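You operate a simulated robot arm through the tools that you are given. There is no shell and no other tool.

The job below is to be done with a simulated two-armed robot. You get a single attempt, and the scene is never put back.

## Task
Reset the tripped starter, open the teal tap and start the motor unloaded.
Fine: yellow lever down for the start, back to auto after it; one start; both hose nuts stay.

It is judged by the outcome, as a careful person would: the job done as asked, and still so three seconds after it is handed in. It fails if anything else is knocked over, pushed out of place, dropped, spilled or broken.

## Robot
Two 7-joint arms with fingered hands on one trunk that stands fixed in place. Base frame: the origin is at the foot of the trunk, x ahead of it, y to its left, z up. Readings come in m, degrees, newtons and seconds.
The left shoulder is at [0.052, 0.158, 0.919], the right one opposite. With the tool pointing down near the work surface each hand reaches from about 0.1 to 0.82 m from the base axis, measured 20 degrees to its own side. Payload 4 kg a hand.
The tool frame of a hand sits at the grasp point between the pads (the TCP): z along the fingers, y along the line on which they close. The tips reach 0.03 m beyond it. The gripper opens to 0.104 m; its body begins 0.035 m behind the TCP. The gripper is a hand of 4 fingers: y runs from the thumb to the fingers, the wrist lies at [-0.015, -0.104, -0.178] in the tool frame.
Orientation is told as [roll, pitch, yaw] about the base's x, y, z axes, in that order, counted from this pose: with the fingers straight down and the wrist toward the robot, the tool's x, y and z point along [0, 1, 0], [1, 0, 0] and [0, 0, -1] of the base frame.

## Interface
- The arms move only by the tool servo_tool. It takes "left_targets", "right_targets" or both (then of equal length, played together; a hand with none holds still); each is a list of rows, each an object of numbers (a shift or turn left out is 0): "x", "y", "z": the shift along the tool's x, y, z in units of 400 mm (1.0 is 400 mm); "ax", "ay", "az": the turn, a rotation vector about the tool's x, y, z in units of 90 degrees (1.0 is 90 degrees). In form: [{"x": .., "y": .., "z": .., "ax": .., "ay": .., "az": ..}, ...]. A call has 1 to 20 rows; each row is the pose to reach, as a shift and turn from the pose commanded when the call began, along the tool's axes at that moment. A call with a number of a shift or a turn outside -1 to 1 is refused whole. A row lasts 0.2 s, in which the tool goes at most 0.05 m and 8.6 degrees; a call with a longer step from one row to the next is refused whole. Where a pose cannot be reached the arm comes as near as it can. A force on the tool above 40 N (or 10 N above the force at the start of the call, whichever is more), or a blocked arm, ends the call early, and 0.2 s more pass. In this call time passes only in rows, and 0.2 s behind the last. It gives the time, the measured TCP pose, the force on the tool (base axes), the opening and the grip force at its end, in the units of the frame above (readings bear some noise), with the torque about the TCP (base axes, N m) and any sound that the robot's microphone picked up.
- Cameras (640 x 400 px; columns grow to the right, rows downward): "scene" is now at [0.1254, 0.0429, 1.1065]; the picture's right is [0.46, -0.89, -0.01], its down [-0.40, -0.20, -0.90] and it looks along [0.79, 0.42, -0.44] (base axes); focal length 214 px, centre (320, 200). "left" rides on the left gripper at [-0.061, -0.092, -0.13] in its tool frame; the picture's right is [-0.81, -0.28, 0.52], its down [0.53, -0.71, 0.46] and it looks along [0.24, 0.64, 0.72] (tool axes); focal length 275 px, centre (320, 200). "right" rides on the right gripper at [0.061, -0.092, -0.13] in its tool frame; the picture's right is [-0.81, 0.28, -0.52], its down [-0.53, -0.71, 0.45] and it looks along [-0.24, 0.64, 0.72] (tool axes); focal length 275 px, centre (320, 200). There is no depth. A picture from a camera that has moved, and an enlarged one, comes with that camera's place and axes in the base frame and with its lens.
- get_image(camera): a new picture of that camera. The clock stands still meanwhile.
- raise_lower(by): moves the trunk up (or, below 0, down) by that many m; the arms and the scene camera ride with it, the base frame stays. It gives what a move gives, with no picture.
- move_fingers(index, middle, ring, thumb_bend, thumb_turn, hand): sets how far each is bent, from 0 (flat) to 1 (curled in); at 0.3 the hand is open as for a grip, at 0.7 the pads meet at the TCP. One left out holds its place. A second passes; each finger stops where it meets its share of the squeeze, and holds until it gets a number again. It is the only way to open and close the hand. It gives what a move gives, with no picture; readings hold the bend of each and the force on the fingers (four entries, about 0 where the hand has none), thumb and palm. thumb_turn goes from beside the hand (0) to across from the fingers (1), as for a grip.
- pan_tilt(pan, tilt): turns the head with the scene camera to pan (to the left, within 80 degrees either way) and tilt (down, from -29 to 69), counted from straight ahead of the robot. It gives what a move gives.
- enlarge(camera, box): a new picture of the part [left, top, right, bottom] of that camera's present view, enlarged. The clock stands still meanwhile.
- hand_in(): hands the job in; it is judged then, once.

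Places have to be worked out from the pictures, the camera data and where the tool is seen. Open the grippers and draw the arms clear of the work before you hand the job in, unless the task says otherwise.

The tools are called after "Emit:" by a JSON object that holds its "api" and its "payload". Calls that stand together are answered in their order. servo_tool: Moves the arms, as the interface text tells. Its arguments: {"type":"object","properties":{"left_targets":{"type":"array","items":{"type":"object","properties":{"x":{"type":"number"},"y":{"type":"number"},"z":{"type":"number"},"ax":{"type":"number"},"ay":{"type":"number"},"az":{"type":"number"}}}},"right_targets":{"type":"array","items":{"type":"object","properties":{"x":{"type":"number"},"y":{"type":"number"},"z":{"type":"number"},"ax":{"type":"number"},"ay":{"type":"number"},"az":{"type":"number"}}}}},"required":[]} The other tools are called the same way: raise_lower (by) moves the trunk up or down; move_fingers (index, middle, ring, thumb_bend, thumb_turn, hand) moves the fingers one by one; pan_tilt (pan, tilt) turns the head that bears the scene camera; get_image (camera) takes a picture; enlarge (camera, box) takes an enlarged picture of a part of a camera's view; hand_in () hands the job in.

At the start:

```text
time_s: 0.0
left_tcp_pos: [0.3531, 0.5163, 0.9156]
left_tool_rot: [0.0, 0.1, -0.1]
left_ft_force: [-0.2, 0.0, 0.0]
left_wrist_torque: [-0.01, 0.02, 0.0]
left_finger_gap: 0.1035
left_grip_force: 0.1
left_shape: jaw
left_bend: [0.3, 0.3, 0.3, 0.3, 0.98]
left_finger forces: [0.1, 0.0, 0.0, 0.1, 0.0, 0.1]
right_tcp_pos: [0.611, 0.0372, 0.9831]
right_tool_rot: [0.1, -0.1, 0.0]
right_ft_force: [0.1, 0.2, 0.6]
right_wrist_torque: [0.02, 0.0, 0.02]
right_finger_gap: 0.1039
right_grip_force: 0.0
right_shape: jaw
right_bend: [0.3, 0.3, 0.3, 0.3, 0.98]
right_finger forces: [0.0, 0.1, 0.0, 0.0, 0.0, 0.0]
trunk travel left (down, up): [-0.125, 0.382]
head pan, tilt (commanded): [27.4, 25.6]
```

scene: 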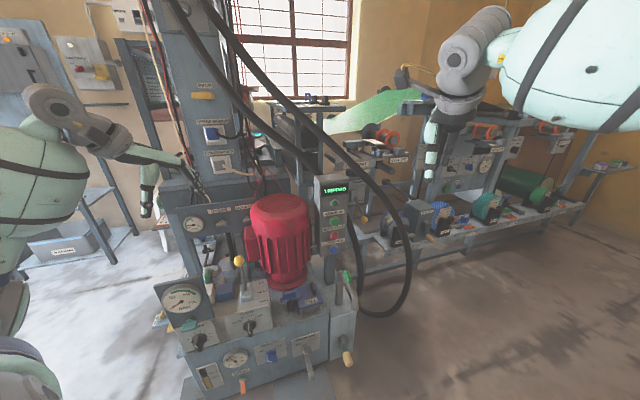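
right: 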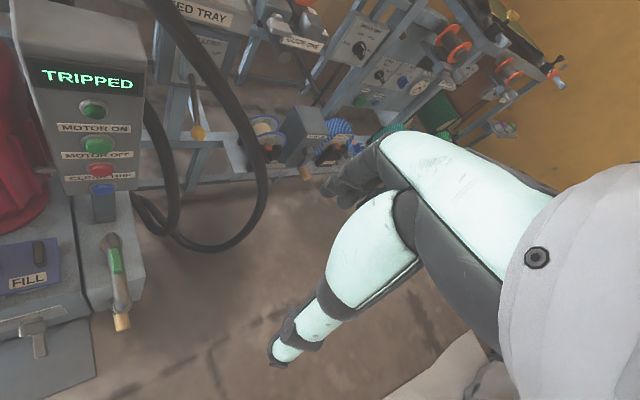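
left: 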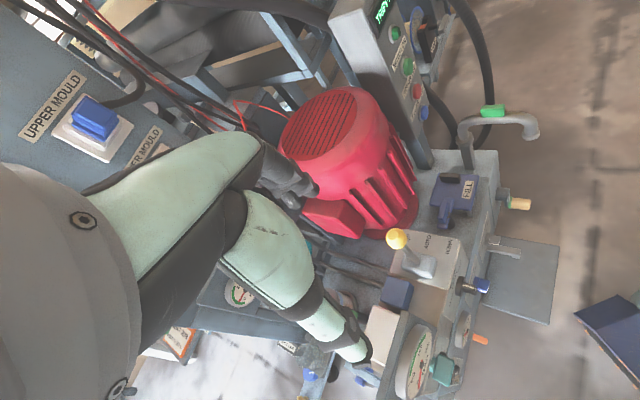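

The pictures show a hydraulic power pack with a red motor, a panel reading TRIPPED, a yellow-knob lever, gauges and several small taps. I'll enlarge parts of the views to read the labels before touching anything.

Emit:
{"api": "enlarge", "payload": {"camera": "scene", "box": [140, 270, 260, 400]}}

Emit:
{"api": "enlarge", "payload": {"camera": "scene", "box": [230, 250, 380, 390]}}

Emit:
{"api": "enlarge", "payload": {"camera": "scene", "box": [290, 160, 390, 260]}}

Emit:
{"api": "enlarge", "payload": {"camera": "left", "box": [340, 200, 560, 400]}}

Emit:
{"api": "enlarge", "payload": {"camera": "right", "box": [0, 40, 180, 220]}}

Emit:
{"api": "enlarge", "payload": {"camera": "right", "box": [0, 200, 180, 400]}}

```text
3.08 times, centred on (200, 335) of scene
camera zoom: at [0.1254, 0.0429, 1.1065], right [0.46, -0.89, -0.01], down [-0.4, -0.2, -0.9], along [0.79, 0.42, -0.44], focal length 660 px, centre (689, -215)
```

zoom: 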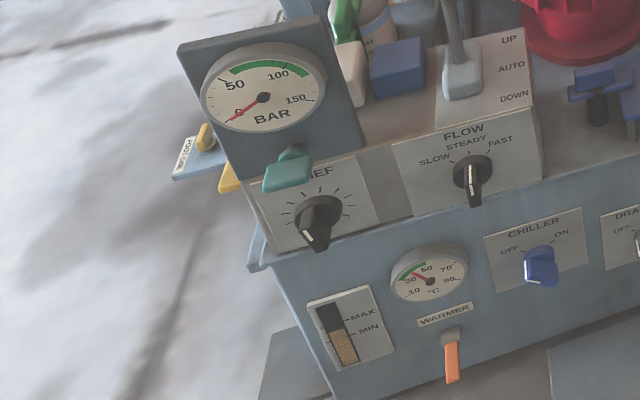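

```text
2.86 times, centred on (305, 320) of scene
camera zoom: at [0.1254, 0.0429, 1.1065], right [0.46, -0.89, -0.01], down [-0.4, -0.2, -0.9], along [0.79, 0.42, -0.44], focal length 613 px, centre (363, -143)
```

zoom: 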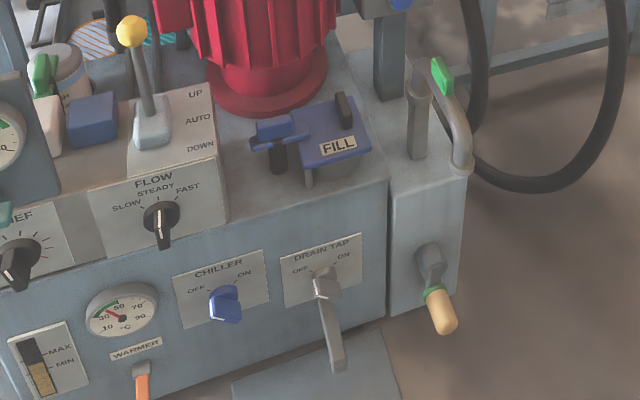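

```text
4.00 times, centred on (340, 210) of scene
camera zoom: at [0.1254, 0.0429, 1.1065], right [0.46, -0.89, -0.01], down [-0.4, -0.2, -0.9], along [0.79, 0.42, -0.44], focal length 858 px, centre (240, 160)
```

zoom: 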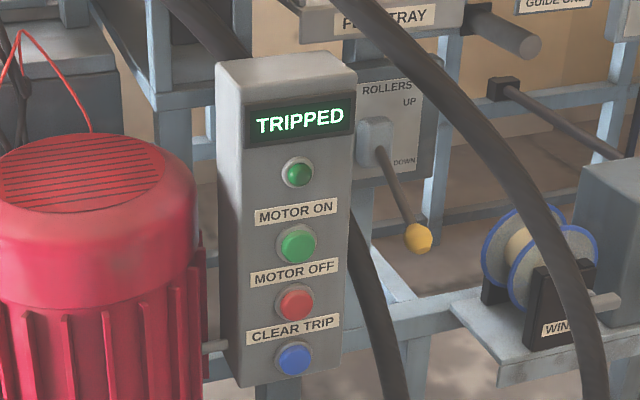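

```text
2.00 times, centred on (450, 300) of left
camera zoom: at [0.2607, 0.4557, 1.0474], right [-0.28, -0.81, -0.52], down [-0.71, 0.53, -0.46], along [0.64, 0.24, -0.72], focal length 551 px, centre (60, 0)
```

zoom: 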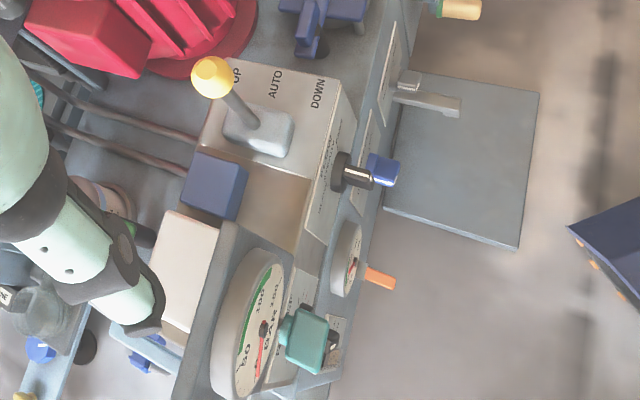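

```text
2.22 times, centred on (90, 130) of right
camera zoom: at [0.5202, 0.0994, 1.1139], right [0.28, -0.81, 0.52], down [-0.71, -0.53, -0.45], along [0.64, -0.24, -0.72], focal length 612 px, centre (831, 356)
```

zoom: 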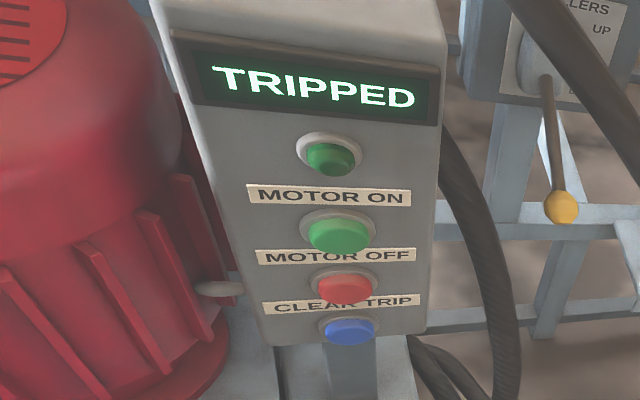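

```text
2.00 times, centred on (90, 300) of right
camera zoom: at [0.5202, 0.0994, 1.1139], right [0.28, -0.81, 0.52], down [-0.71, -0.53, -0.45], along [0.64, -0.24, -0.72], focal length 551 px, centre (780, 0)
```

zoom: 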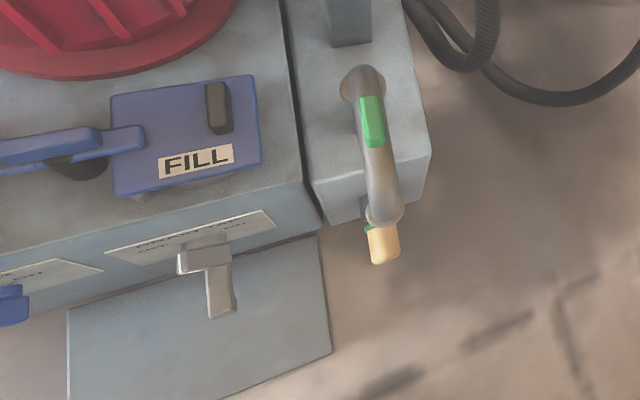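

The panel has CLEAR TRIP (blue), MOTOR ON (green) and MOTOR OFF (red), and there's a teal handle by the BAR gauge. I'll look more closely for other teal handles, the lever's scale and the hoses.

Emit:
{"api": "enlarge", "payload": {"camera": "scene", "box": [180, 190, 290, 300]}}

Emit:
{"api": "enlarge", "payload": {"camera": "scene", "box": [150, 270, 230, 350]}}

Emit:
{"api": "enlarge", "payload": {"camera": "scene", "box": [340, 120, 640, 260]}}

Emit:
{"api": "enlarge", "payload": {"camera": "scene", "box": [160, 60, 280, 210]}}

Emit:
{"api": "enlarge", "payload": {"camera": "left", "box": [180, 220, 440, 400]}}

Emit:
{"api": "enlarge", "payload": {"camera": "left", "box": [320, 0, 560, 240]}}

Emit:
{"api": "pan_tilt", "payload": {"pan": 32, "tilt": 40}}

Emit:
{"api": "get_image", "payload": {"camera": "scene"}}

```text
3.64 times, centred on (235, 245) of scene
camera zoom: at [0.1254, 0.0429, 1.1065], right [0.46, -0.89, -0.01], down [-0.4, -0.2, -0.9], along [0.79, 0.42, -0.44], focal length 780 px, centre (629, 36)
```

zoom: 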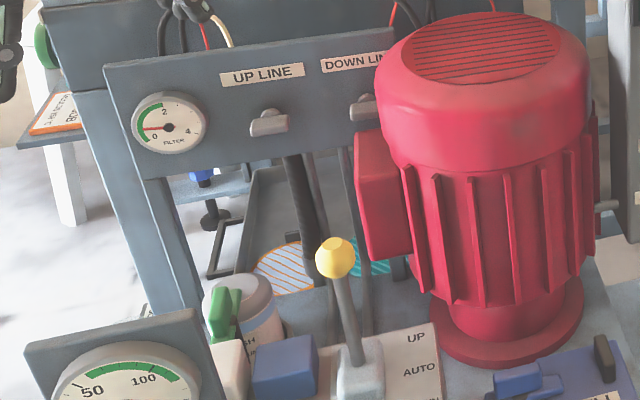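

```text
5.00 times, centred on (190, 310) of scene
camera zoom: at [0.1254, 0.0429, 1.1065], right [0.46, -0.89, -0.01], down [-0.4, -0.2, -0.9], along [0.79, 0.42, -0.44], focal length 1072 px, centre (970, -350)
```

zoom: 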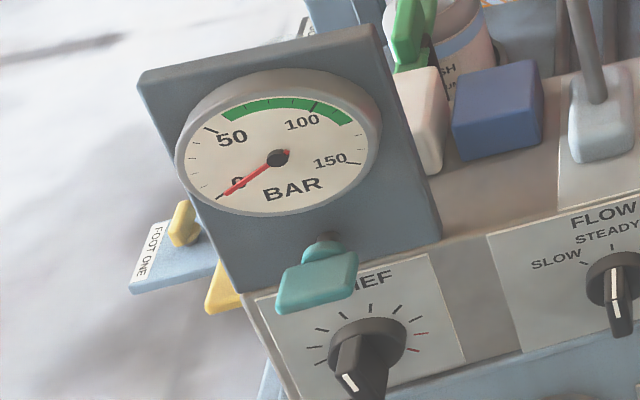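

```text
2.13 times, centred on (490, 190) of scene
camera zoom: at [0.1254, 0.0429, 1.1065], right [0.46, -0.89, -0.01], down [-0.4, -0.2, -0.9], along [0.79, 0.42, -0.44], focal length 458 px, centre (-43, 221)
```

zoom: 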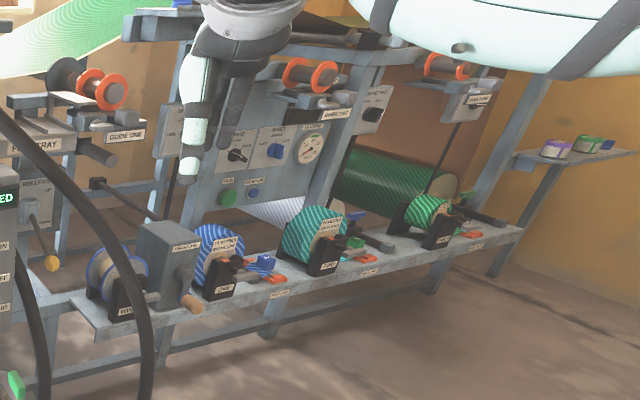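

```text
2.67 times, centred on (220, 135) of scene
camera zoom: at [0.1254, 0.0429, 1.1065], right [0.46, -0.89, -0.01], down [-0.4, -0.2, -0.9], along [0.79, 0.42, -0.44], focal length 572 px, centre (587, 373)
```

zoom: 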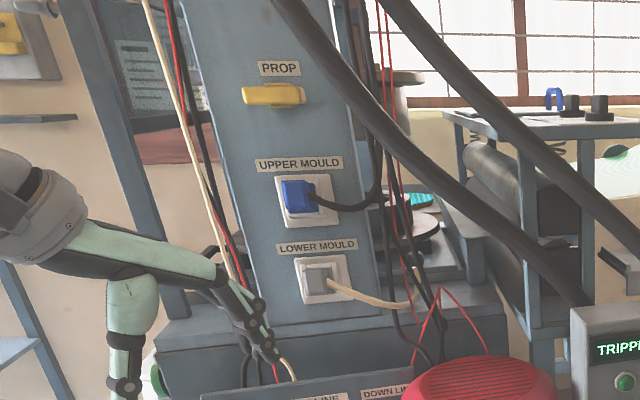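

```text
2.22 times, centred on (310, 310) of left
camera zoom: at [0.2607, 0.4557, 1.0474], right [-0.28, -0.81, -0.52], down [-0.71, 0.53, -0.46], along [0.64, 0.24, -0.72], focal length 612 px, centre (342, -44)
```

zoom: 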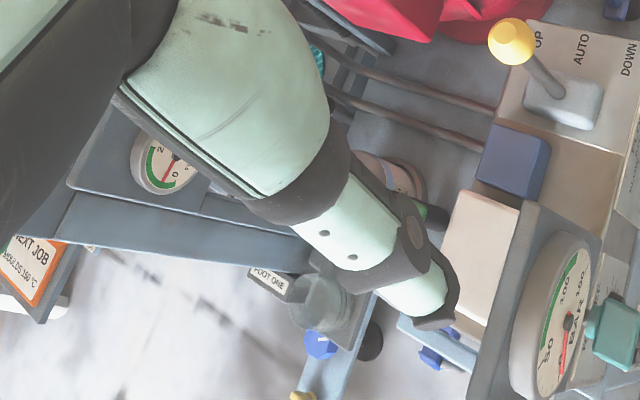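

```text
1.67 times, centred on (440, 120) of left
camera zoom: at [0.2607, 0.4557, 1.0474], right [-0.28, -0.81, -0.52], down [-0.71, 0.53, -0.46], along [0.64, 0.24, -0.72], focal length 459 px, centre (120, 333)
```

zoom: 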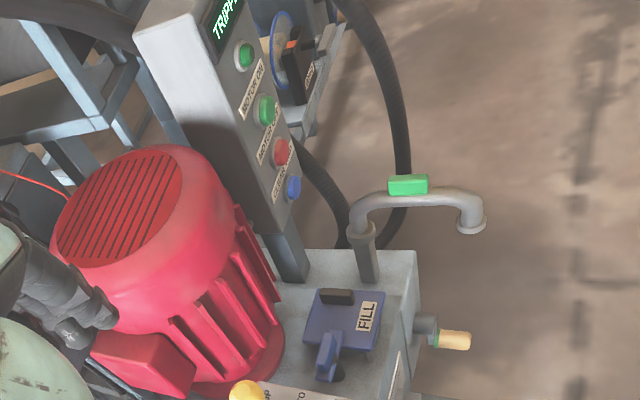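

```text
time_s: 0.8
left_tcp_pos: [0.3414, 0.5173, 0.9208]
left_tool_rot: [0.0, -0.7, 0.0]
left_ft_force: [0.2, 0.4, 0.3]
left_wrist_torque: [-0.02, -0.02, -0.01]
left_finger_gap: 0.1039
left_grip_force: 0.2
left_shape: jaw
left_bend: [0.3, 0.3, 0.3, 0.3, 0.98]
left_finger forces: [0.1, 0.0, 0.0, 0.0, 0.1, 0.0]
right_tcp_pos: [0.599, 0.0387, 0.991]
right_tool_rot: [0.0, -0.7, -0.1]
right_ft_force: [-1.2, -0.1, 0.2]
right_wrist_torque: [0.0, 0.05, -0.02]
right_finger_gap: 0.1038
right_grip_force: 0.1
right_shape: jaw
right_bend: [0.3, 0.3, 0.3, 0.3, 0.98]
right_finger forces: [0.1, 0.0, 0.0, 0.0, 0.0, 0.0]
trunk travel left (down, up): [-0.125, 0.382]
head pan, tilt (commanded): [32.0, 40.0]
```

```text
taken
camera scene: at [0.1153, 0.0456, 1.0844], right [0.53, -0.85, -0.01], down [-0.55, -0.34, -0.76], along [0.64, 0.41, -0.65], focal length 214 px, centre (320, 200)
```

scene: 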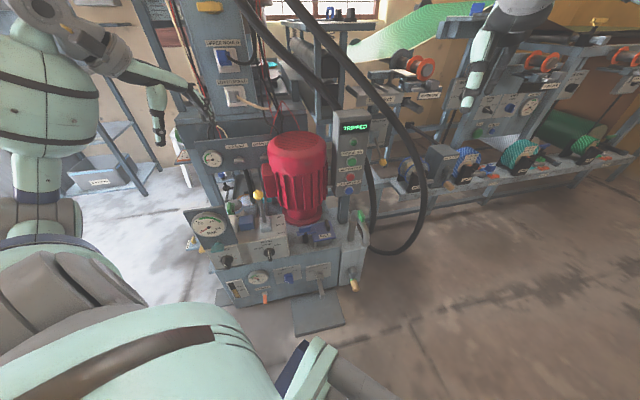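

The teal handle sits at the foot of the BAR gauge plate, around (0.29, 0.54, 0.55). The knob is near (0.45, 0.49, 0.665), and the panel buttons near (0.755, 0.32) at z of about 0.67 / 0.605 / 0.54. I'll zoom in on each from the new head pose.

Emit:
{"api": "enlarge", "payload": {"camera": "scene", "box": [185, 200, 245, 250]}}

Emit:
{"api": "enlarge", "payload": {"camera": "scene", "box": [235, 180, 315, 260]}}

Emit:
{"api": "enlarge", "payload": {"camera": "scene", "box": [320, 100, 390, 200]}}

Emit:
{"api": "enlarge", "payload": {"camera": "scene", "box": [210, 230, 370, 330]}}

Emit:
{"api": "get_image", "payload": {"camera": "left"}}

Emit:
{"api": "get_image", "payload": {"camera": "right"}}

```text
8.00 times, centred on (215, 225) of scene
camera zoom: at [0.1153, 0.0456, 1.0844], right [0.53, -0.85, -0.01], down [-0.55, -0.34, -0.76], along [0.64, 0.41, -0.65], focal length 1716 px, centre (1160, 0)
```

zoom: 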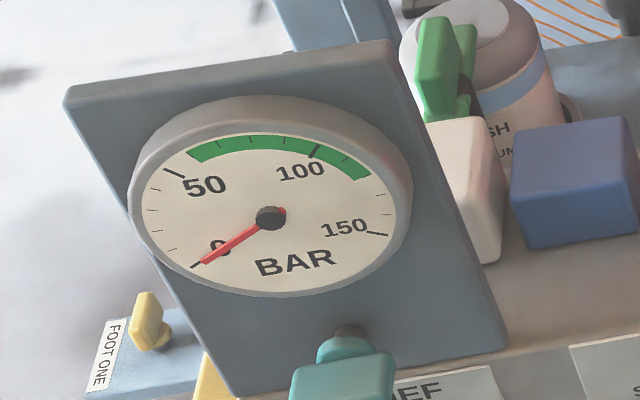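

```text
5.00 times, centred on (275, 220) of scene
camera zoom: at [0.1153, 0.0456, 1.0844], right [0.53, -0.85, -0.01], down [-0.55, -0.34, -0.76], along [0.64, 0.41, -0.65], focal length 1072 px, centre (545, 100)
```

zoom: 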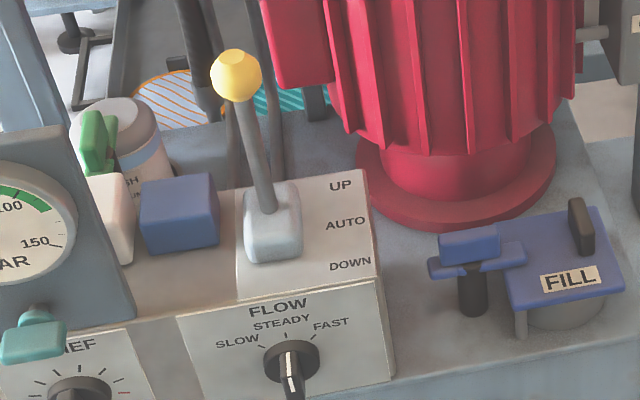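

```text
4.00 times, centred on (355, 150) of scene
camera zoom: at [0.1153, 0.0456, 1.0844], right [0.53, -0.85, -0.01], down [-0.55, -0.34, -0.76], along [0.64, 0.41, -0.65], focal length 858 px, centre (180, 400)
```

zoom: 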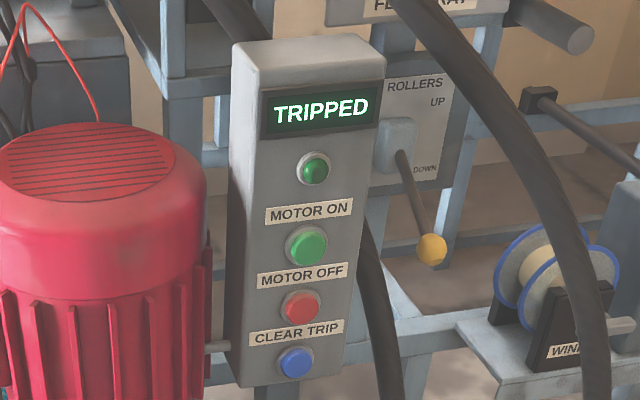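

```text
4.00 times, centred on (290, 280) of scene
camera zoom: at [0.1153, 0.0456, 1.0844], right [0.53, -0.85, -0.01], down [-0.55, -0.34, -0.76], along [0.64, 0.41, -0.65], focal length 858 px, centre (440, -120)
```

zoom: 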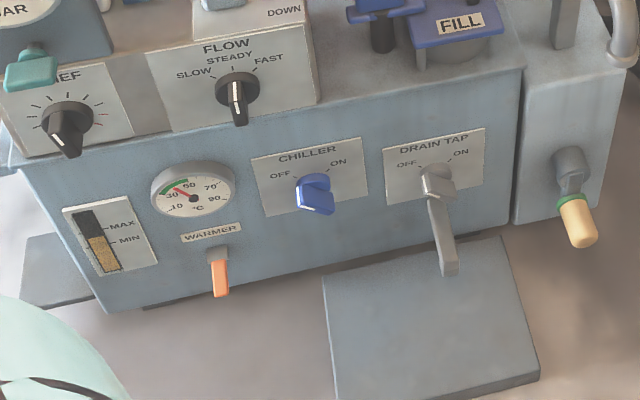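

```text
taken
camera left: at [0.2479, 0.4557, 1.0506], right [-0.27, -0.81, -0.52], down [-0.71, 0.53, -0.46], along [0.65, 0.24, -0.72], focal length 275 px, centre (320, 200)
```

left: 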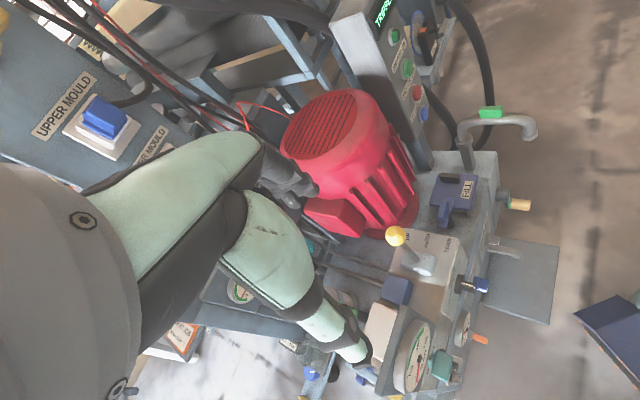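

```text
taken
camera right: at [0.5066, 0.0996, 1.1206], right [0.27, -0.81, 0.52], down [-0.71, -0.53, -0.46], along [0.65, -0.24, -0.72], focal length 275 px, centre (320, 200)
```

right: 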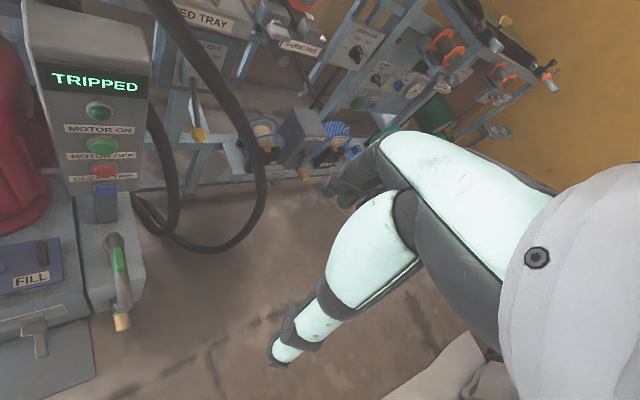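

The panel face points back along about (-0.77, -0.64), and its bottom button (CLEAR TRIP) is at z of about 0.54. The spout stands lower, in front of it. I'll move the right hand out of the way to the right first, and shape the left hand into a pointing index finger.

Emit:
{"api": "servo_tool", "payload": {"right_targets": [{"x": -0.1, "y": -0.05}, {"x": -0.2, "y": -0.1}, {"x": -0.3, "y": -0.15}, {"x": -0.4, "y": -0.2}, {"x": -0.5, "y": -0.25}, {"x": -0.6, "y": -0.3}, {"x": -0.7, "y": -0.35}]}}

Emit:
{"api": "move_fingers", "payload": {"hand": "left", "index": 0.0, "middle": 1.0, "ring": 1.0, "thumb_bend": 1.0}}

Emit:
{"api": "get_image", "payload": {"camera": "left"}}

Emit:
{"api": "get_image", "payload": {"camera": "scene"}}

```text
time_s: 2.4
left_tcp_pos: [0.3431, 0.5147, 0.9215]
left_tool_rot: [0.1, -0.8, 0.0]
left_ft_force: [-0.1, 0.2, -1.3]
left_wrist_torque: [-0.04, -0.04, -0.02]
left_finger_gap: 0.104
left_grip_force: 0.0
left_shape: jaw
left_bend: [0.3, 0.3, 0.3, 0.3, 0.98]
left_finger forces: [0.0, 0.0, 0.1, 0.1, 0.0, 0.0]
right_tcp_pos: [0.4595, -0.2451, 0.9902]
right_tool_rot: [0.1, -0.7, 0.0]
right_ft_force: [0.2, 0.2, 0.1]
right_wrist_torque: [0.01, -0.02, -0.01]
right_finger_gap: 0.104
right_grip_force: 0.0
right_shape: jaw
right_bend: [0.3, 0.3, 0.3, 0.3, 0.98]
right_finger forces: [0.1, 0.0, 0.0, 0.1, 0.1, 0.0]
trunk travel left (down, up): [-0.125, 0.382]
head pan, tilt (commanded): [32.0, 40.0]
```

```text
time_s: 3.4
left_tcp_pos: [0.3407, 0.5176, 0.9208]
left_tool_rot: [0.0, -0.7, -0.1]
left_ft_force: [0.7, -0.1, 0.7]
left_wrist_torque: [-0.05, -0.01, 0.03]
left_finger_gap: 0.0458
left_grip_force: 0.1
left_shape: fingers
left_bend: [0.0, 1.0, 1.0, 1.0, 0.98]
left_finger forces: [0.1, 0.0, 0.1, 0.1, 0.0, 0.1]
right_tcp_pos: [0.4599, -0.2425, 0.9896]
right_tool_rot: [-0.1, -0.8, 0.1]
right_ft_force: [-0.1, 0.2, 0.9]
right_wrist_torque: [0.0, -0.01, 0.04]
right_finger_gap: 0.1039
right_grip_force: 0.1
right_shape: jaw
right_bend: [0.3, 0.3, 0.3, 0.3, 0.98]
right_finger forces: [0.0, 0.1, 0.0, 0.1, 0.1, 0.1]
trunk travel left (down, up): [-0.125, 0.382]
head pan, tilt (commanded): [32.0, 40.0]
```

```text
taken
camera left: at [0.2483, 0.4558, 1.0504], right [-0.27, -0.81, -0.52], down [-0.71, 0.53, -0.46], along [0.65, 0.24, -0.72], focal length 275 px, centre (320, 200)
```

left: 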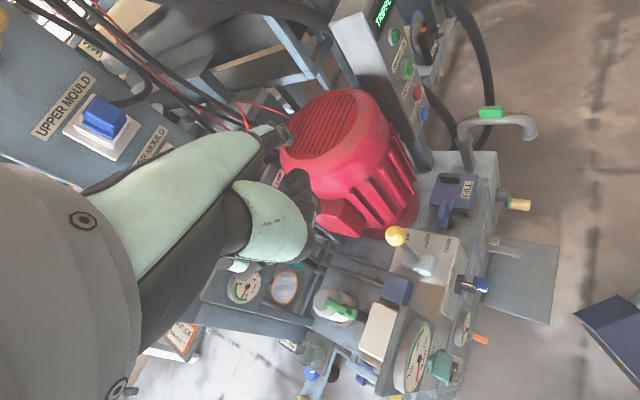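

```text
taken
camera scene: at [0.1154, 0.0457, 1.0843], right [0.53, -0.85, -0.01], down [-0.56, -0.34, -0.76], along [0.64, 0.41, -0.65], focal length 214 px, centre (320, 200)
```

scene: 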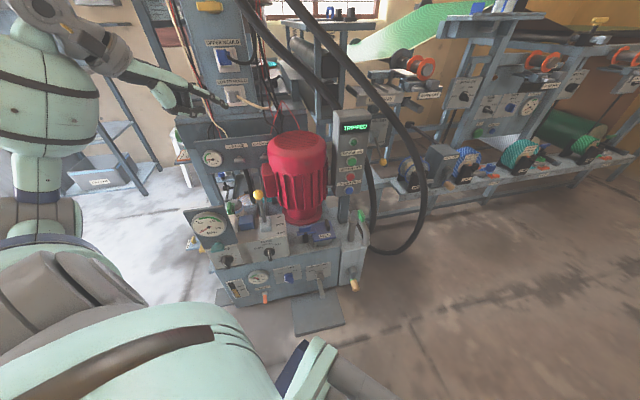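

The index finger is now straight with the rest curled. I'll locate its tip relative to the tool frame with an enlarged scene view.

Emit:
{"api": "enlarge", "payload": {"camera": "scene", "box": [130, 60, 260, 150]}}

Emit:
{"api": "enlarge", "payload": {"camera": "left", "box": [160, 80, 360, 280]}}

```text
4.44 times, centred on (195, 105) of scene
camera zoom: at [0.1154, 0.0457, 1.0843], right [0.53, -0.85, -0.01], down [-0.56, -0.34, -0.76], along [0.64, 0.41, -0.65], focal length 953 px, centre (876, 622)
```

zoom: 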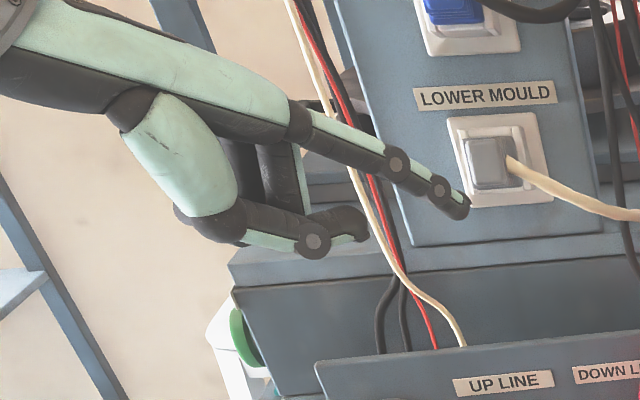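

```text
2.00 times, centred on (260, 180) of left
camera zoom: at [0.2483, 0.4558, 1.0504], right [-0.27, -0.81, -0.52], down [-0.71, 0.53, -0.46], along [0.65, 0.24, -0.72], focal length 551 px, centre (440, 240)
```

zoom: 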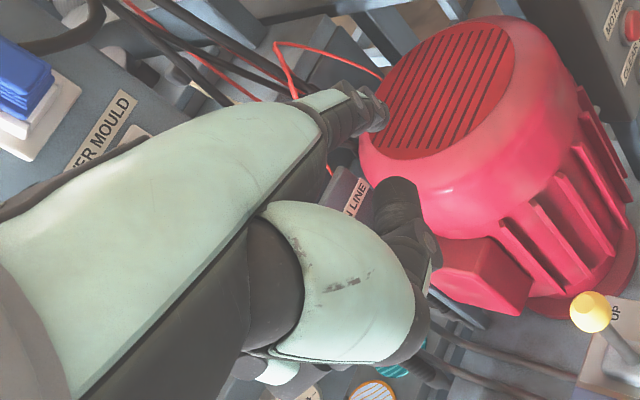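

The tip of the straight index lies about 0.10 m along tool y from the TCP, so a yaw of 40° lines it up with the panel's normal, sloping about 41° down. I'll carry the left hand over to a spot in front of the panel at z of about 0.85 while yawing.

Emit:
{"api": "servo_tool", "payload": {"left_targets": [{"x": -0.088, "y": 0.044, "z": 0.019, "az": -0.0494}, {"x": -0.176, "y": 0.088, "z": 0.039, "az": -0.0988}, {"x": -0.264, "y": 0.132, "z": 0.058, "az": -0.148}, {"x": -0.352, "y": 0.177, "z": 0.078, "az": -0.1975}, {"x": -0.44, "y": 0.221, "z": 0.097, "az": -0.2469}, {"x": -0.528, "y": 0.265, "z": 0.117, "az": -0.2963}, {"x": -0.616, "y": 0.309, "z": 0.136, "az": -0.3457}, {"x": -0.704, "y": 0.353, "z": 0.155, "az": -0.395}, {"x": -0.7925, "y": 0.3975, "z": 0.175, "az": -0.4444}]}}

Emit:
{"api": "get_image", "payload": {"camera": "scene"}}

Emit:
{"api": "get_image", "payload": {"camera": "left"}}

```text
time_s: 5.4
left_tcp_pos: [0.5046, 0.1995, 0.8502]
left_tool_rot: [-0.4, -0.4, 40.1]
left_ft_force: [0.1, 1.0, 0.3]
left_wrist_torque: [-0.02, 0.02, 0.01]
left_finger_gap: 0.0458
left_grip_force: 0.1
left_shape: fingers
left_bend: [0.0, 1.0, 1.0, 1.0, 0.98]
left_finger forces: [0.0, 0.1, 0.1, 0.0, 0.0, 0.0]
right_tcp_pos: [0.4606, -0.2424, 0.9897]
right_tool_rot: [-0.1, -0.5, -0.1]
right_ft_force: [0.0, -0.1, 0.3]
right_wrist_torque: [-0.03, -0.01, 0.0]
right_finger_gap: 0.1038
right_grip_force: 0.0
right_shape: jaw
right_bend: [0.3, 0.3, 0.3, 0.3, 0.98]
right_finger forces: [0.0, 0.1, 0.1, 0.1, 0.0, 0.0]
trunk travel left (down, up): [-0.125, 0.382]
head pan, tilt (commanded): [32.0, 40.0]
```

```text
taken
camera scene: at [0.1174, 0.0456, 1.084], right [0.53, -0.85, -0.01], down [-0.56, -0.34, -0.76], along [0.64, 0.41, -0.65], focal length 214 px, centre (320, 200)
```

scene: 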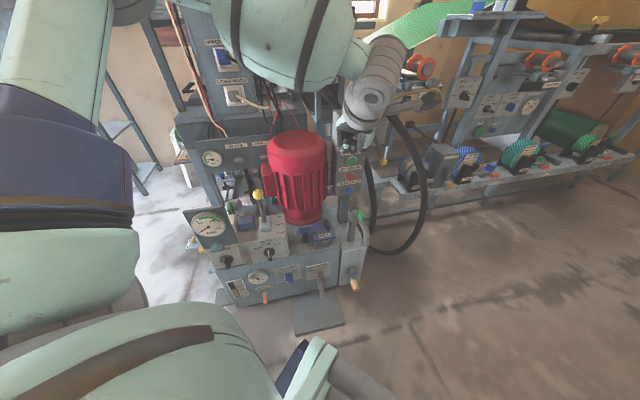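

```text
taken
camera left: at [0.4716, 0.0936, 0.9819], right [0.32, -0.8, -0.51], down [-0.88, -0.05, -0.46], along [0.34, 0.6, -0.72], focal length 275 px, centre (320, 200)
```

left: 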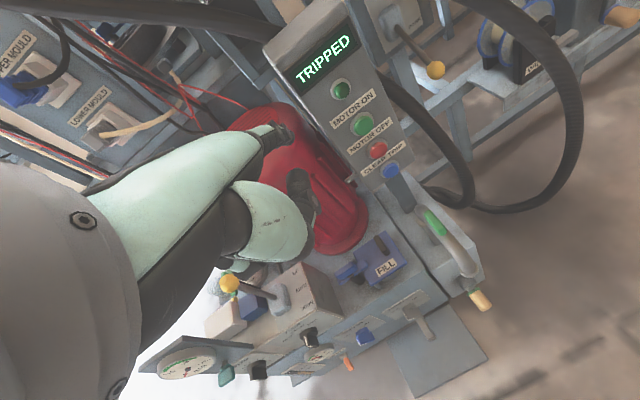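

Triangulating again gives CLEAR TRIP ≈ (0.758, 0.318, 0.541) and MOTOR ON ≈ (0.762, 0.320, 0.674). I'll bring the fingertip down to about 7 cm in front of the panel, stopping a little high to check clearance from the spout.

Emit:
{"api": "servo_tool", "payload": {"left_targets": [{"x": -0.0207, "y": 0.0364, "z": 0.0893}, {"x": -0.0414, "y": 0.0729, "z": 0.1786}, {"x": -0.0621, "y": 0.1093, "z": 0.2679}, {"x": -0.0829, "y": 0.1457, "z": 0.3571}, {"x": -0.1036, "y": 0.1821, "z": 0.4464}, {"x": -0.1243, "y": 0.2186, "z": 0.5357}, {"x": -0.145, "y": 0.255, "z": 0.625}]}}

Emit:
{"api": "get_image", "payload": {"camera": "left"}}

Emit:
{"api": "enlarge", "payload": {"camera": "scene", "box": [270, 90, 430, 270]}}

```text
time_s: 7.0
left_tcp_pos: [0.5805, 0.2634, 0.6516]
left_tool_rot: [-0.6, -0.5, 40.0]
left_ft_force: [-0.3, -0.2, -0.2]
left_wrist_torque: [-0.03, 0.02, -0.01]
left_finger_gap: 0.046
left_grip_force: 0.1
left_shape: fingers
left_bend: [0.0, 1.0, 1.0, 1.0, 0.98]
left_finger forces: [0.0, 0.0, 0.0, 0.0, 0.0, 0.1]
left hand out of reach, approached as far as the arm can: row 5, 6, 7
right_tcp_pos: [0.4596, -0.2424, 0.9908]
right_tool_rot: [-0.1, -0.6, 0.0]
right_ft_force: [0.7, -0.1, 0.3]
right_wrist_torque: [-0.01, 0.01, -0.02]
right_finger_gap: 0.104
right_grip_force: 0.1
right_shape: jaw
right_bend: [0.3, 0.3, 0.3, 0.3, 0.98]
right_finger forces: [0.0, 0.0, 0.0, 0.0, 0.0, 0.1]
trunk travel left (down, up): [-0.125, 0.382]
head pan, tilt (commanded): [32.0, 40.0]
```

```text
taken
camera left: at [0.5481, 0.1574, 0.783], right [0.32, -0.8, -0.51], down [-0.88, -0.05, -0.47], along [0.35, 0.6, -0.72], focal length 275 px, centre (320, 200)
```

left: 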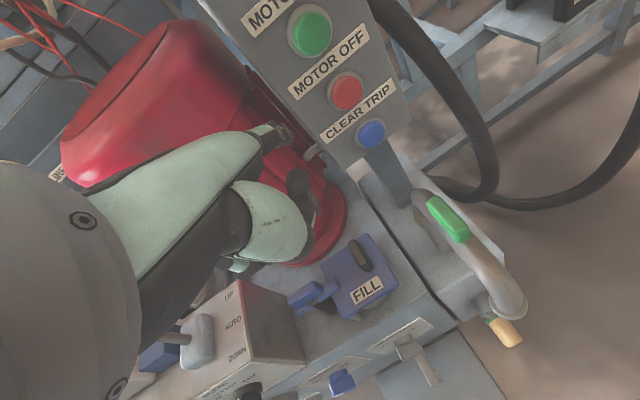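

```text
2.22 times, centred on (350, 180) of scene
camera zoom: at [0.1156, 0.0457, 1.0843], right [0.53, -0.85, -0.01], down [-0.56, -0.34, -0.76], along [0.64, 0.41, -0.65], focal length 477 px, centre (253, 244)
```

zoom: 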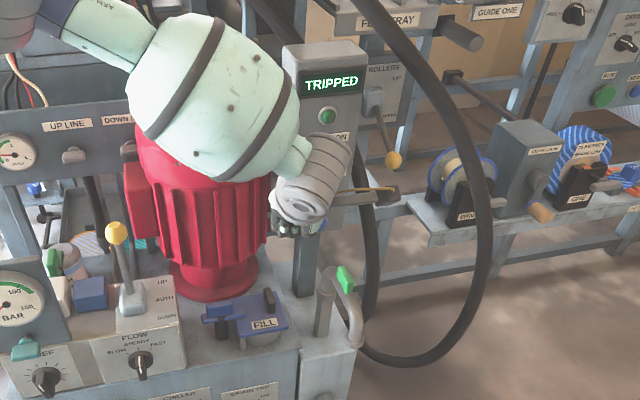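

The arm reports this pose out of reach, apparently a wrist limit at 40° yaw, and it stopped at (0.58, 0.26, 0.65). I'll rise a bit, back the yaw off to about 15° and see whether the arm tracks properly again.

Emit:
{"api": "servo_tool", "payload": {"left_targets": [{"z": -0.08, "az": 0.07}, {"z": -0.16, "az": 0.14}, {"z": -0.24, "az": 0.21}, {"z": -0.24, "az": 0.28}]}}

Emit:
{"api": "get_image", "payload": {"camera": "scene"}}

```text
time_s: 8.0
left_tcp_pos: [0.579, 0.2609, 0.7469]
left_tool_rot: [-0.2, -0.6, 14.7]
left_ft_force: [0.9, -0.6, 0.7]
left_wrist_torque: [0.0, -0.03, 0.04]
left_finger_gap: 0.0458
left_grip_force: 0.1
left_shape: fingers
left_bend: [0.0, 1.0, 1.0, 1.0, 0.98]
left_finger forces: [0.0, 0.1, 0.0, 0.0, 0.0, 0.0]
right_tcp_pos: [0.4597, -0.243, 0.9911]
right_tool_rot: [-0.1, -0.7, 0.0]
right_ft_force: [0.0, 0.3, 0.1]
right_wrist_torque: [0.01, 0.03, 0.02]
right_finger_gap: 0.1037
right_grip_force: 0.2
right_shape: jaw
right_bend: [0.3, 0.3, 0.3, 0.3, 0.98]
right_finger forces: [0.1, 0.0, 0.1, 0.1, 0.1, 0.0]
trunk travel left (down, up): [-0.125, 0.382]
head pan, tilt (commanded): [32.0, 40.0]
```

```text
taken
camera scene: at [0.116, 0.0459, 1.0842], right [0.53, -0.85, -0.01], down [-0.56, -0.34, -0.76], along [0.64, 0.41, -0.65], focal length 214 px, centre (320, 200)
```

scene: 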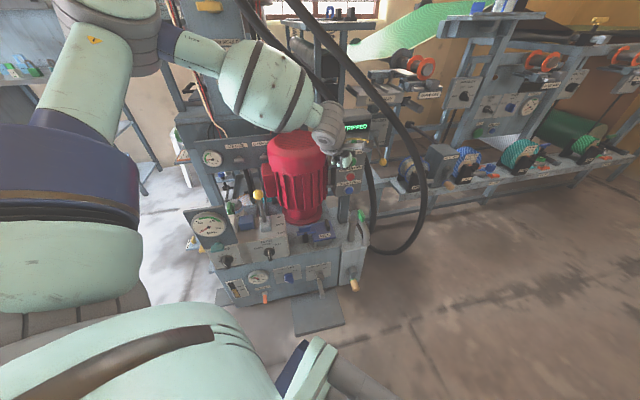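

It tracks again at 15° yaw. I'll lower toward the stand-off in front of CLEAR TRIP, stopping at a TCP height of about 0.58 to check.

Emit:
{"api": "servo_tool", "payload": {"left_targets": [{"x": -0.005, "y": 0.015, "z": 0.1}, {"x": -0.012, "y": 0.03, "z": 0.2}, {"x": -0.018, "y": 0.047, "z": 0.3}, {"x": -0.0245, "y": 0.0633, "z": 0.41}]}}

Emit:
{"api": "get_image", "payload": {"camera": "left"}}

Emit:
{"api": "enlarge", "payload": {"camera": "scene", "box": [270, 90, 430, 270]}}

```text
time_s: 9.0
left_tcp_pos: [0.5931, 0.2719, 0.6063]
left_tool_rot: [-0.3, -0.8, 14.7]
left_ft_force: [-0.5, 0.4, 0.2]
left_wrist_torque: [0.03, 0.0, 0.02]
left_finger_gap: 0.0456
left_grip_force: 0.0
left_shape: fingers
left_bend: [0.0, 1.0, 1.0, 1.0, 0.98]
left_finger forces: [0.0, 0.1, 0.0, 0.0, 0.0, 0.0]
left hand out of reach, approached as far as the arm can: row 4
right_tcp_pos: [0.4594, -0.2429, 0.9905]
right_tool_rot: [-0.1, -0.8, 0.0]
right_ft_force: [-0.3, 1.4, 0.3]
right_wrist_torque: [0.0, -0.01, 0.0]
right_finger_gap: 0.1041
right_grip_force: 0.1
right_shape: jaw
right_bend: [0.3, 0.3, 0.3, 0.3, 0.98]
right_finger forces: [0.0, 0.0, 0.1, 0.0, 0.1, 0.1]
trunk travel left (down, up): [-0.125, 0.382]
head pan, tilt (commanded): [32.0, 40.0]
```

```text
taken
camera left: at [0.5167, 0.1896, 0.7367], right [-0.05, -0.85, -0.52], down [-0.82, 0.33, -0.47], along [0.57, 0.4, -0.72], focal length 275 px, centre (320, 200)
```

left: 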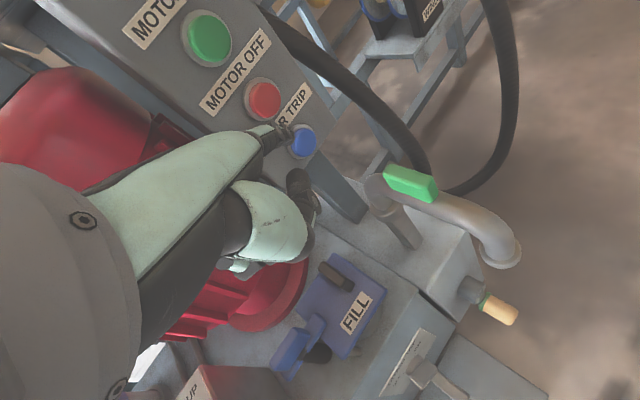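

```text
2.22 times, centred on (350, 180) of scene
camera zoom: at [0.1151, 0.046, 1.0843], right [0.53, -0.85, -0.01], down [-0.55, -0.34, -0.76], along [0.64, 0.41, -0.65], focal length 477 px, centre (253, 244)
```

zoom: 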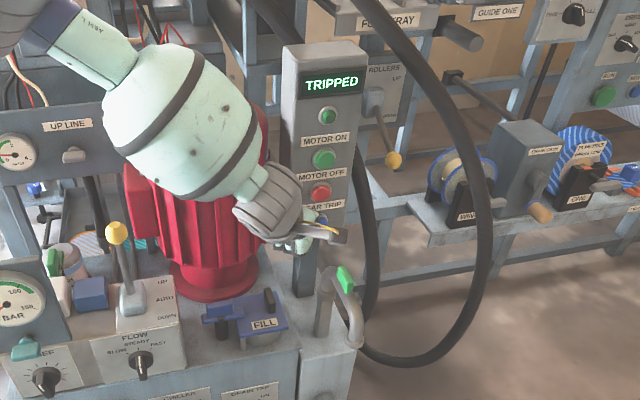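

The reach limit at this depth is about z = 0.606, so lowering the trunk should help. I'll raise the left hand 0.10 m first and then lower the trunk by 0.12 m.

Emit:
{"api": "servo_tool", "payload": {"left_targets": [{"z": -0.085}, {"z": -0.17}, {"z": -0.25}]}}

Emit:
{"api": "raise_lower", "payload": {"by": -0.12}}

Emit:
{"api": "get_image", "payload": {"camera": "left"}}

Emit:
{"api": "get_image", "payload": {"camera": "scene"}}

```text
time_s: 9.8
left_tcp_pos: [0.591, 0.2743, 0.7074]
left_tool_rot: [-0.2, -0.7, 14.8]
left_ft_force: [0.0, 0.5, -0.6]
left_wrist_torque: [0.01, -0.03, 0.01]
left_finger_gap: 0.0458
left_grip_force: 0.0
left_shape: fingers
left_bend: [0.0, 1.0, 1.0, 1.0, 0.98]
left_finger forces: [0.0, 0.0, 0.0, 0.1, 0.1, 0.0]
right_tcp_pos: [0.4582, -0.2438, 0.9905]
right_tool_rot: [0.1, -0.6, 0.0]
right_ft_force: [0.0, -0.5, -0.6]
right_wrist_torque: [-0.02, 0.01, 0.01]
right_finger_gap: 0.1037
right_grip_force: 0.1
right_shape: jaw
right_bend: [0.3, 0.3, 0.3, 0.3, 0.98]
right_finger forces: [0.0, 0.0, 0.0, 0.1, 0.0, 0.0]
trunk travel left (down, up): [-0.125, 0.382]
head pan, tilt (commanded): [32.0, 40.0]
```

```text
time_s: 11.3
left_tcp_pos: [0.5916, 0.2743, 0.5873]
left_tool_rot: [-0.1, -0.6, 14.8]
left_ft_force: [0.2, -0.7, -0.2]
left_wrist_torque: [-0.01, 0.0, 0.0]
left_finger_gap: 0.0458
left_grip_force: 0.1
left_shape: fingers
left_bend: [0.0, 1.0, 1.0, 1.0, 0.98]
left_finger forces: [0.1, 0.1, 0.0, 0.0, 0.0, 0.0]
right_tcp_pos: [0.4598, -0.2426, 0.8716]
right_tool_rot: [0.0, -0.8, 0.1]
right_ft_force: [0.8, -0.2, -0.3]
right_wrist_torque: [-0.03, 0.01, 0.0]
right_finger_gap: 0.1039
right_grip_force: 0.0
right_shape: jaw
right_bend: [0.3, 0.3, 0.3, 0.3, 0.98]
right_finger forces: [0.0, 0.1, 0.0, 0.0, 0.0, 0.0]
trunk travel left (down, up): [-0.005, 0.502]
head pan, tilt (commanded): [32.0, 40.0]
```

```text
taken
camera left: at [0.5162, 0.1917, 0.7183], right [-0.05, -0.85, -0.52], down [-0.82, 0.33, -0.47], along [0.57, 0.4, -0.72], focal length 275 px, centre (320, 200)
```

left: 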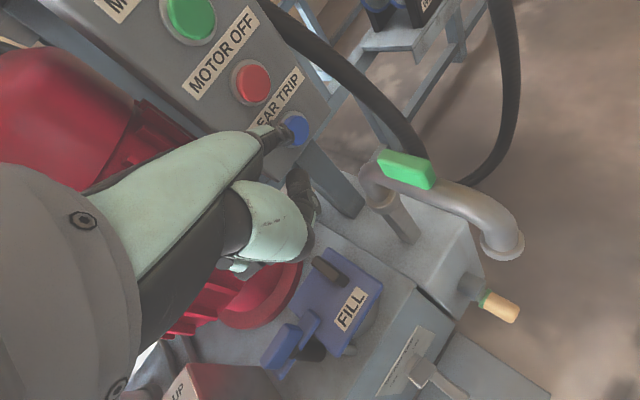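

```text
taken
camera scene: at [0.1139, 0.0456, 0.9651], right [0.53, -0.85, -0.01], down [-0.56, -0.34, -0.76], along [0.64, 0.41, -0.65], focal length 214 px, centre (320, 200)
```

scene: 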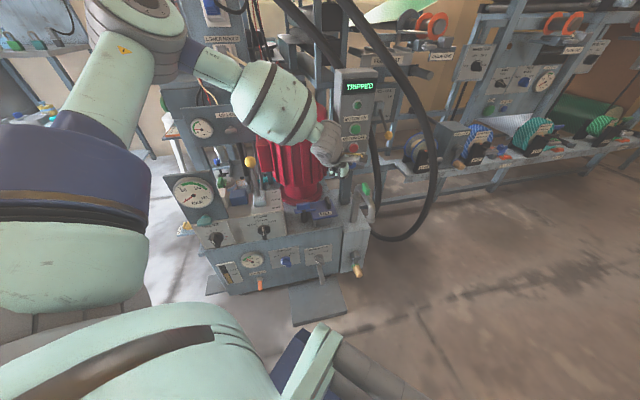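

Now the fingertip should be at about (0.690, 0.289, 0.590), with the blue button about 7 cm ahead, 2.6 cm to the right and 4.6 cm lower. I'll line it up at about 4 cm stand-off and look again.

Emit:
{"api": "servo_tool", "payload": {"left_targets": [{"x": -0.009, "y": 0.032, "z": 0.04}, {"x": -0.018, "y": 0.064, "z": 0.08}, {"x": -0.0265, "y": 0.0953, "z": 0.115}]}}

Emit:
{"api": "enlarge", "payload": {"camera": "left", "box": [180, 50, 420, 290]}}

Emit:
{"api": "enlarge", "payload": {"camera": "scene", "box": [290, 60, 400, 250]}}

```text
time_s: 12.1
left_tcp_pos: [0.6321, 0.2728, 0.5413]
left_tool_rot: [-0.2, -0.6, 14.8]
left_ft_force: [-0.6, 0.2, -0.1]
left_wrist_torque: [-0.03, 0.0, -0.03]
left_finger_gap: 0.0457
left_grip_force: 0.0
left_shape: fingers
left_bend: [0.0, 1.0, 1.0, 1.0, 0.98]
left_finger forces: [0.0, 0.0, 0.1, 0.0, 0.0, 0.1]
right_tcp_pos: [0.4593, -0.2432, 0.87]
right_tool_rot: [0.0, -0.6, 0.0]
right_ft_force: [-0.1, -0.1, -0.5]
right_wrist_torque: [-0.04, -0.02, 0.01]
right_finger_gap: 0.104
right_grip_force: 0.0
right_shape: jaw
right_bend: [0.3, 0.3, 0.3, 0.3, 0.98]
right_finger forces: [0.0, 0.0, 0.1, 0.0, 0.0, 0.0]
trunk travel left (down, up): [-0.005, 0.502]
head pan, tilt (commanded): [32.0, 40.0]
```

```text
1.67 times, centred on (300, 170) of left
camera zoom: at [0.5562, 0.1903, 0.6718], right [-0.05, -0.85, -0.52], down [-0.82, 0.33, -0.47], along [0.57, 0.4, -0.72], focal length 459 px, centre (353, 250)
```

zoom: 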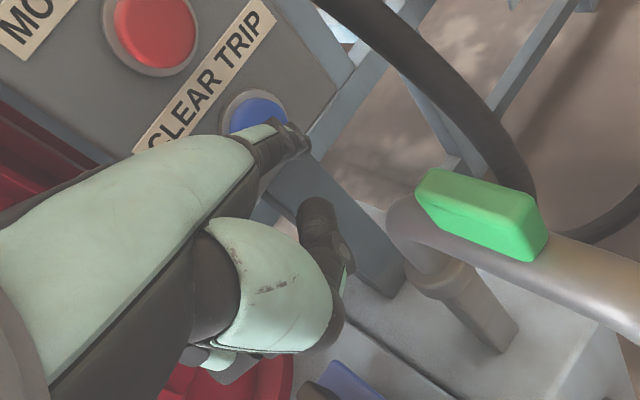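

```text
2.11 times, centred on (345, 155) of scene
camera zoom: at [0.1144, 0.0456, 0.965], right [0.53, -0.85, -0.01], down [-0.56, -0.34, -0.76], along [0.64, 0.41, -0.65], focal length 452 px, centre (267, 295)
```

zoom: 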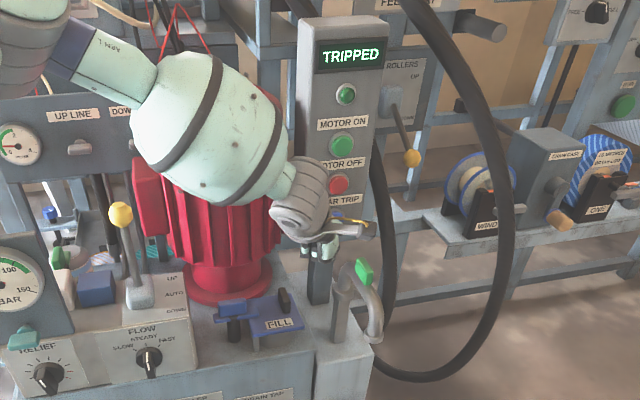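

The fingertip lines up with the blue button; a 5 cm advance along the panel normal should land on its centre. I'll advance 4 cm in small steps.

Emit:
{"api": "servo_tool", "payload": {"left_targets": [{"x": 0.0106, "y": 0.0227}, {"x": 0.0211, "y": 0.0454}, {"x": 0.0317, "y": 0.0681}, {"x": 0.0369, "y": 0.0795}, {"x": 0.0422, "y": 0.0908}]}}

Emit:
{"api": "enlarge", "payload": {"camera": "left", "box": [180, 50, 420, 290]}}

Emit:
{"api": "enlarge", "payload": {"camera": "scene", "box": [310, 60, 400, 200]}}

```text
time_s: 13.3
left_tcp_pos: [0.6632, 0.296, 0.5422]
left_tool_rot: [-0.1, -0.5, 14.4]
left_ft_force: [-10.8, -11.7, 0.6]
left_wrist_torque: [0.0, 0.02, -1.13]
left_finger_gap: 0.0379
left_grip_force: 8.8
left_shape: fingers
left_bend: [0.05, 1.0, 1.0, 1.0, 0.98]
left_finger forces: [16.9, 0.0, 0.0, 0.0, 0.1, 0.0]
right_tcp_pos: [0.4596, -0.2441, 0.8718]
right_tool_rot: [0.0, -0.8, 0.0]
right_ft_force: [0.9, 0.8, 0.4]
right_wrist_torque: [0.02, -0.01, -0.02]
right_finger_gap: 0.1039
right_grip_force: 0.1
right_shape: jaw
right_bend: [0.3, 0.3, 0.3, 0.3, 0.98]
right_finger forces: [0.0, 0.0, 0.0, 0.0, 0.0, 0.0]
trunk travel left (down, up): [-0.005, 0.502]
head pan, tilt (commanded): [32.0, 40.0]
heard: click
```

```text
1.67 times, centred on (300, 170) of left
camera zoom: at [0.5872, 0.2144, 0.6732], right [-0.06, -0.85, -0.52], down [-0.82, 0.34, -0.47], along [0.57, 0.4, -0.72], focal length 459 px, centre (353, 250)
```

zoom: 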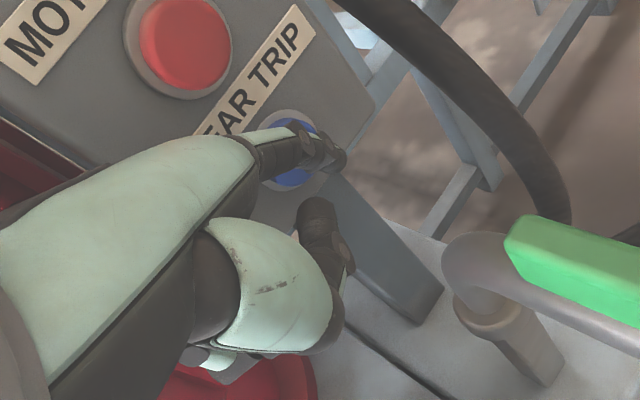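

```text
2.86 times, centred on (355, 130) of scene
camera zoom: at [0.1133, 0.0449, 0.9651], right [0.53, -0.85, -0.01], down [-0.55, -0.34, -0.76], along [0.64, 0.41, -0.65], focal length 613 px, centre (220, 400)
```

zoom: 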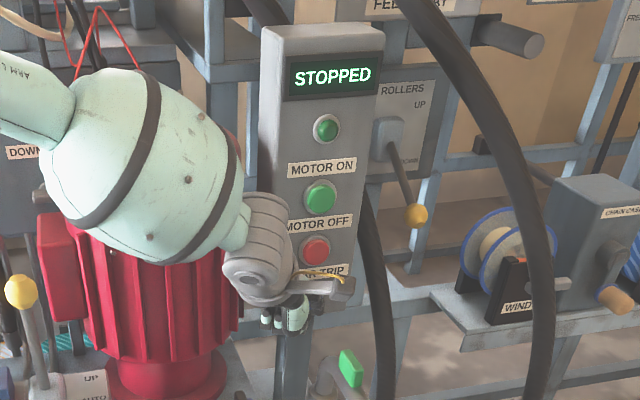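

A click was heard and the display now reads STOPPED, so the trip is cleared. I'll back the finger off along the normal and then rise clear.

Emit:
{"api": "servo_tool", "payload": {"left_targets": [{"x": -0.02, "y": -0.045}, {"x": -0.045, "y": -0.1}, {"x": -0.08, "y": -0.18}, {"x": -0.1, "y": -0.225, "z": -0.08}, {"x": -0.1, "y": -0.225, "z": -0.18}, {"x": -0.1, "y": -0.225, "z": -0.28}, {"x": -0.1, "y": -0.3, "z": -0.35}]}}

Emit:
{"api": "enlarge", "payload": {"camera": "scene", "box": [160, 160, 300, 270]}}

Emit:
{"api": "enlarge", "payload": {"camera": "scene", "box": [165, 165, 235, 255]}}

```text
time_s: 14.9
left_tcp_pos: [0.5558, 0.2282, 0.6818]
left_tool_rot: [-0.3, -0.7, 14.7]
left_ft_force: [-0.3, -0.1, 0.1]
left_wrist_torque: [-0.02, -0.01, -0.01]
left_finger_gap: 0.0458
left_grip_force: 0.2
left_shape: fingers
left_bend: [0.0, 1.0, 1.0, 1.0, 0.98]
left_finger forces: [0.1, 0.1, 0.0, 0.1, 0.0, 0.0]
right_tcp_pos: [0.4582, -0.2427, 0.8713]
right_tool_rot: [0.1, -0.8, 0.0]
right_ft_force: [0.1, -0.5, 0.2]
right_wrist_torque: [0.02, -0.04, -0.01]
right_finger_gap: 0.104
right_grip_force: 0.0
right_shape: jaw
right_bend: [0.3, 0.3, 0.3, 0.3, 0.98]
right_finger forces: [0.0, 0.0, 0.0, 0.0, 0.0, 0.1]
trunk travel left (down, up): [-0.005, 0.502]
head pan, tilt (commanded): [32.0, 40.0]
```

```text
3.64 times, centred on (230, 215) of scene
camera zoom: at [0.1132, 0.0454, 0.9652], right [0.53, -0.85, -0.01], down [-0.55, -0.34, -0.76], along [0.64, 0.41, -0.65], focal length 780 px, centre (647, 146)
```

zoom: 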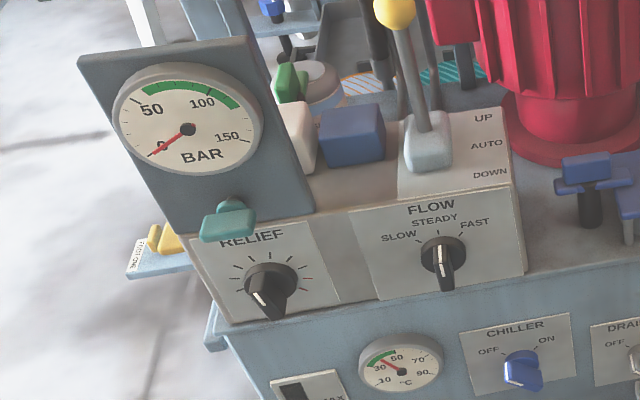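

```text
4.44 times, centred on (200, 210) of scene
camera zoom: at [0.1132, 0.0454, 0.9652], right [0.53, -0.85, -0.01], down [-0.55, -0.34, -0.76], along [0.64, 0.41, -0.65], focal length 953 px, centre (853, 156)
```

zoom: 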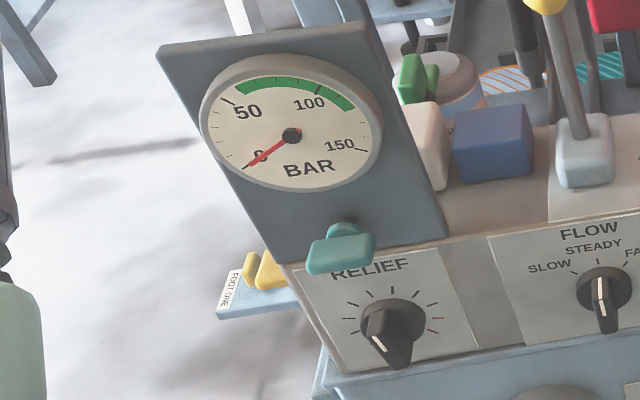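

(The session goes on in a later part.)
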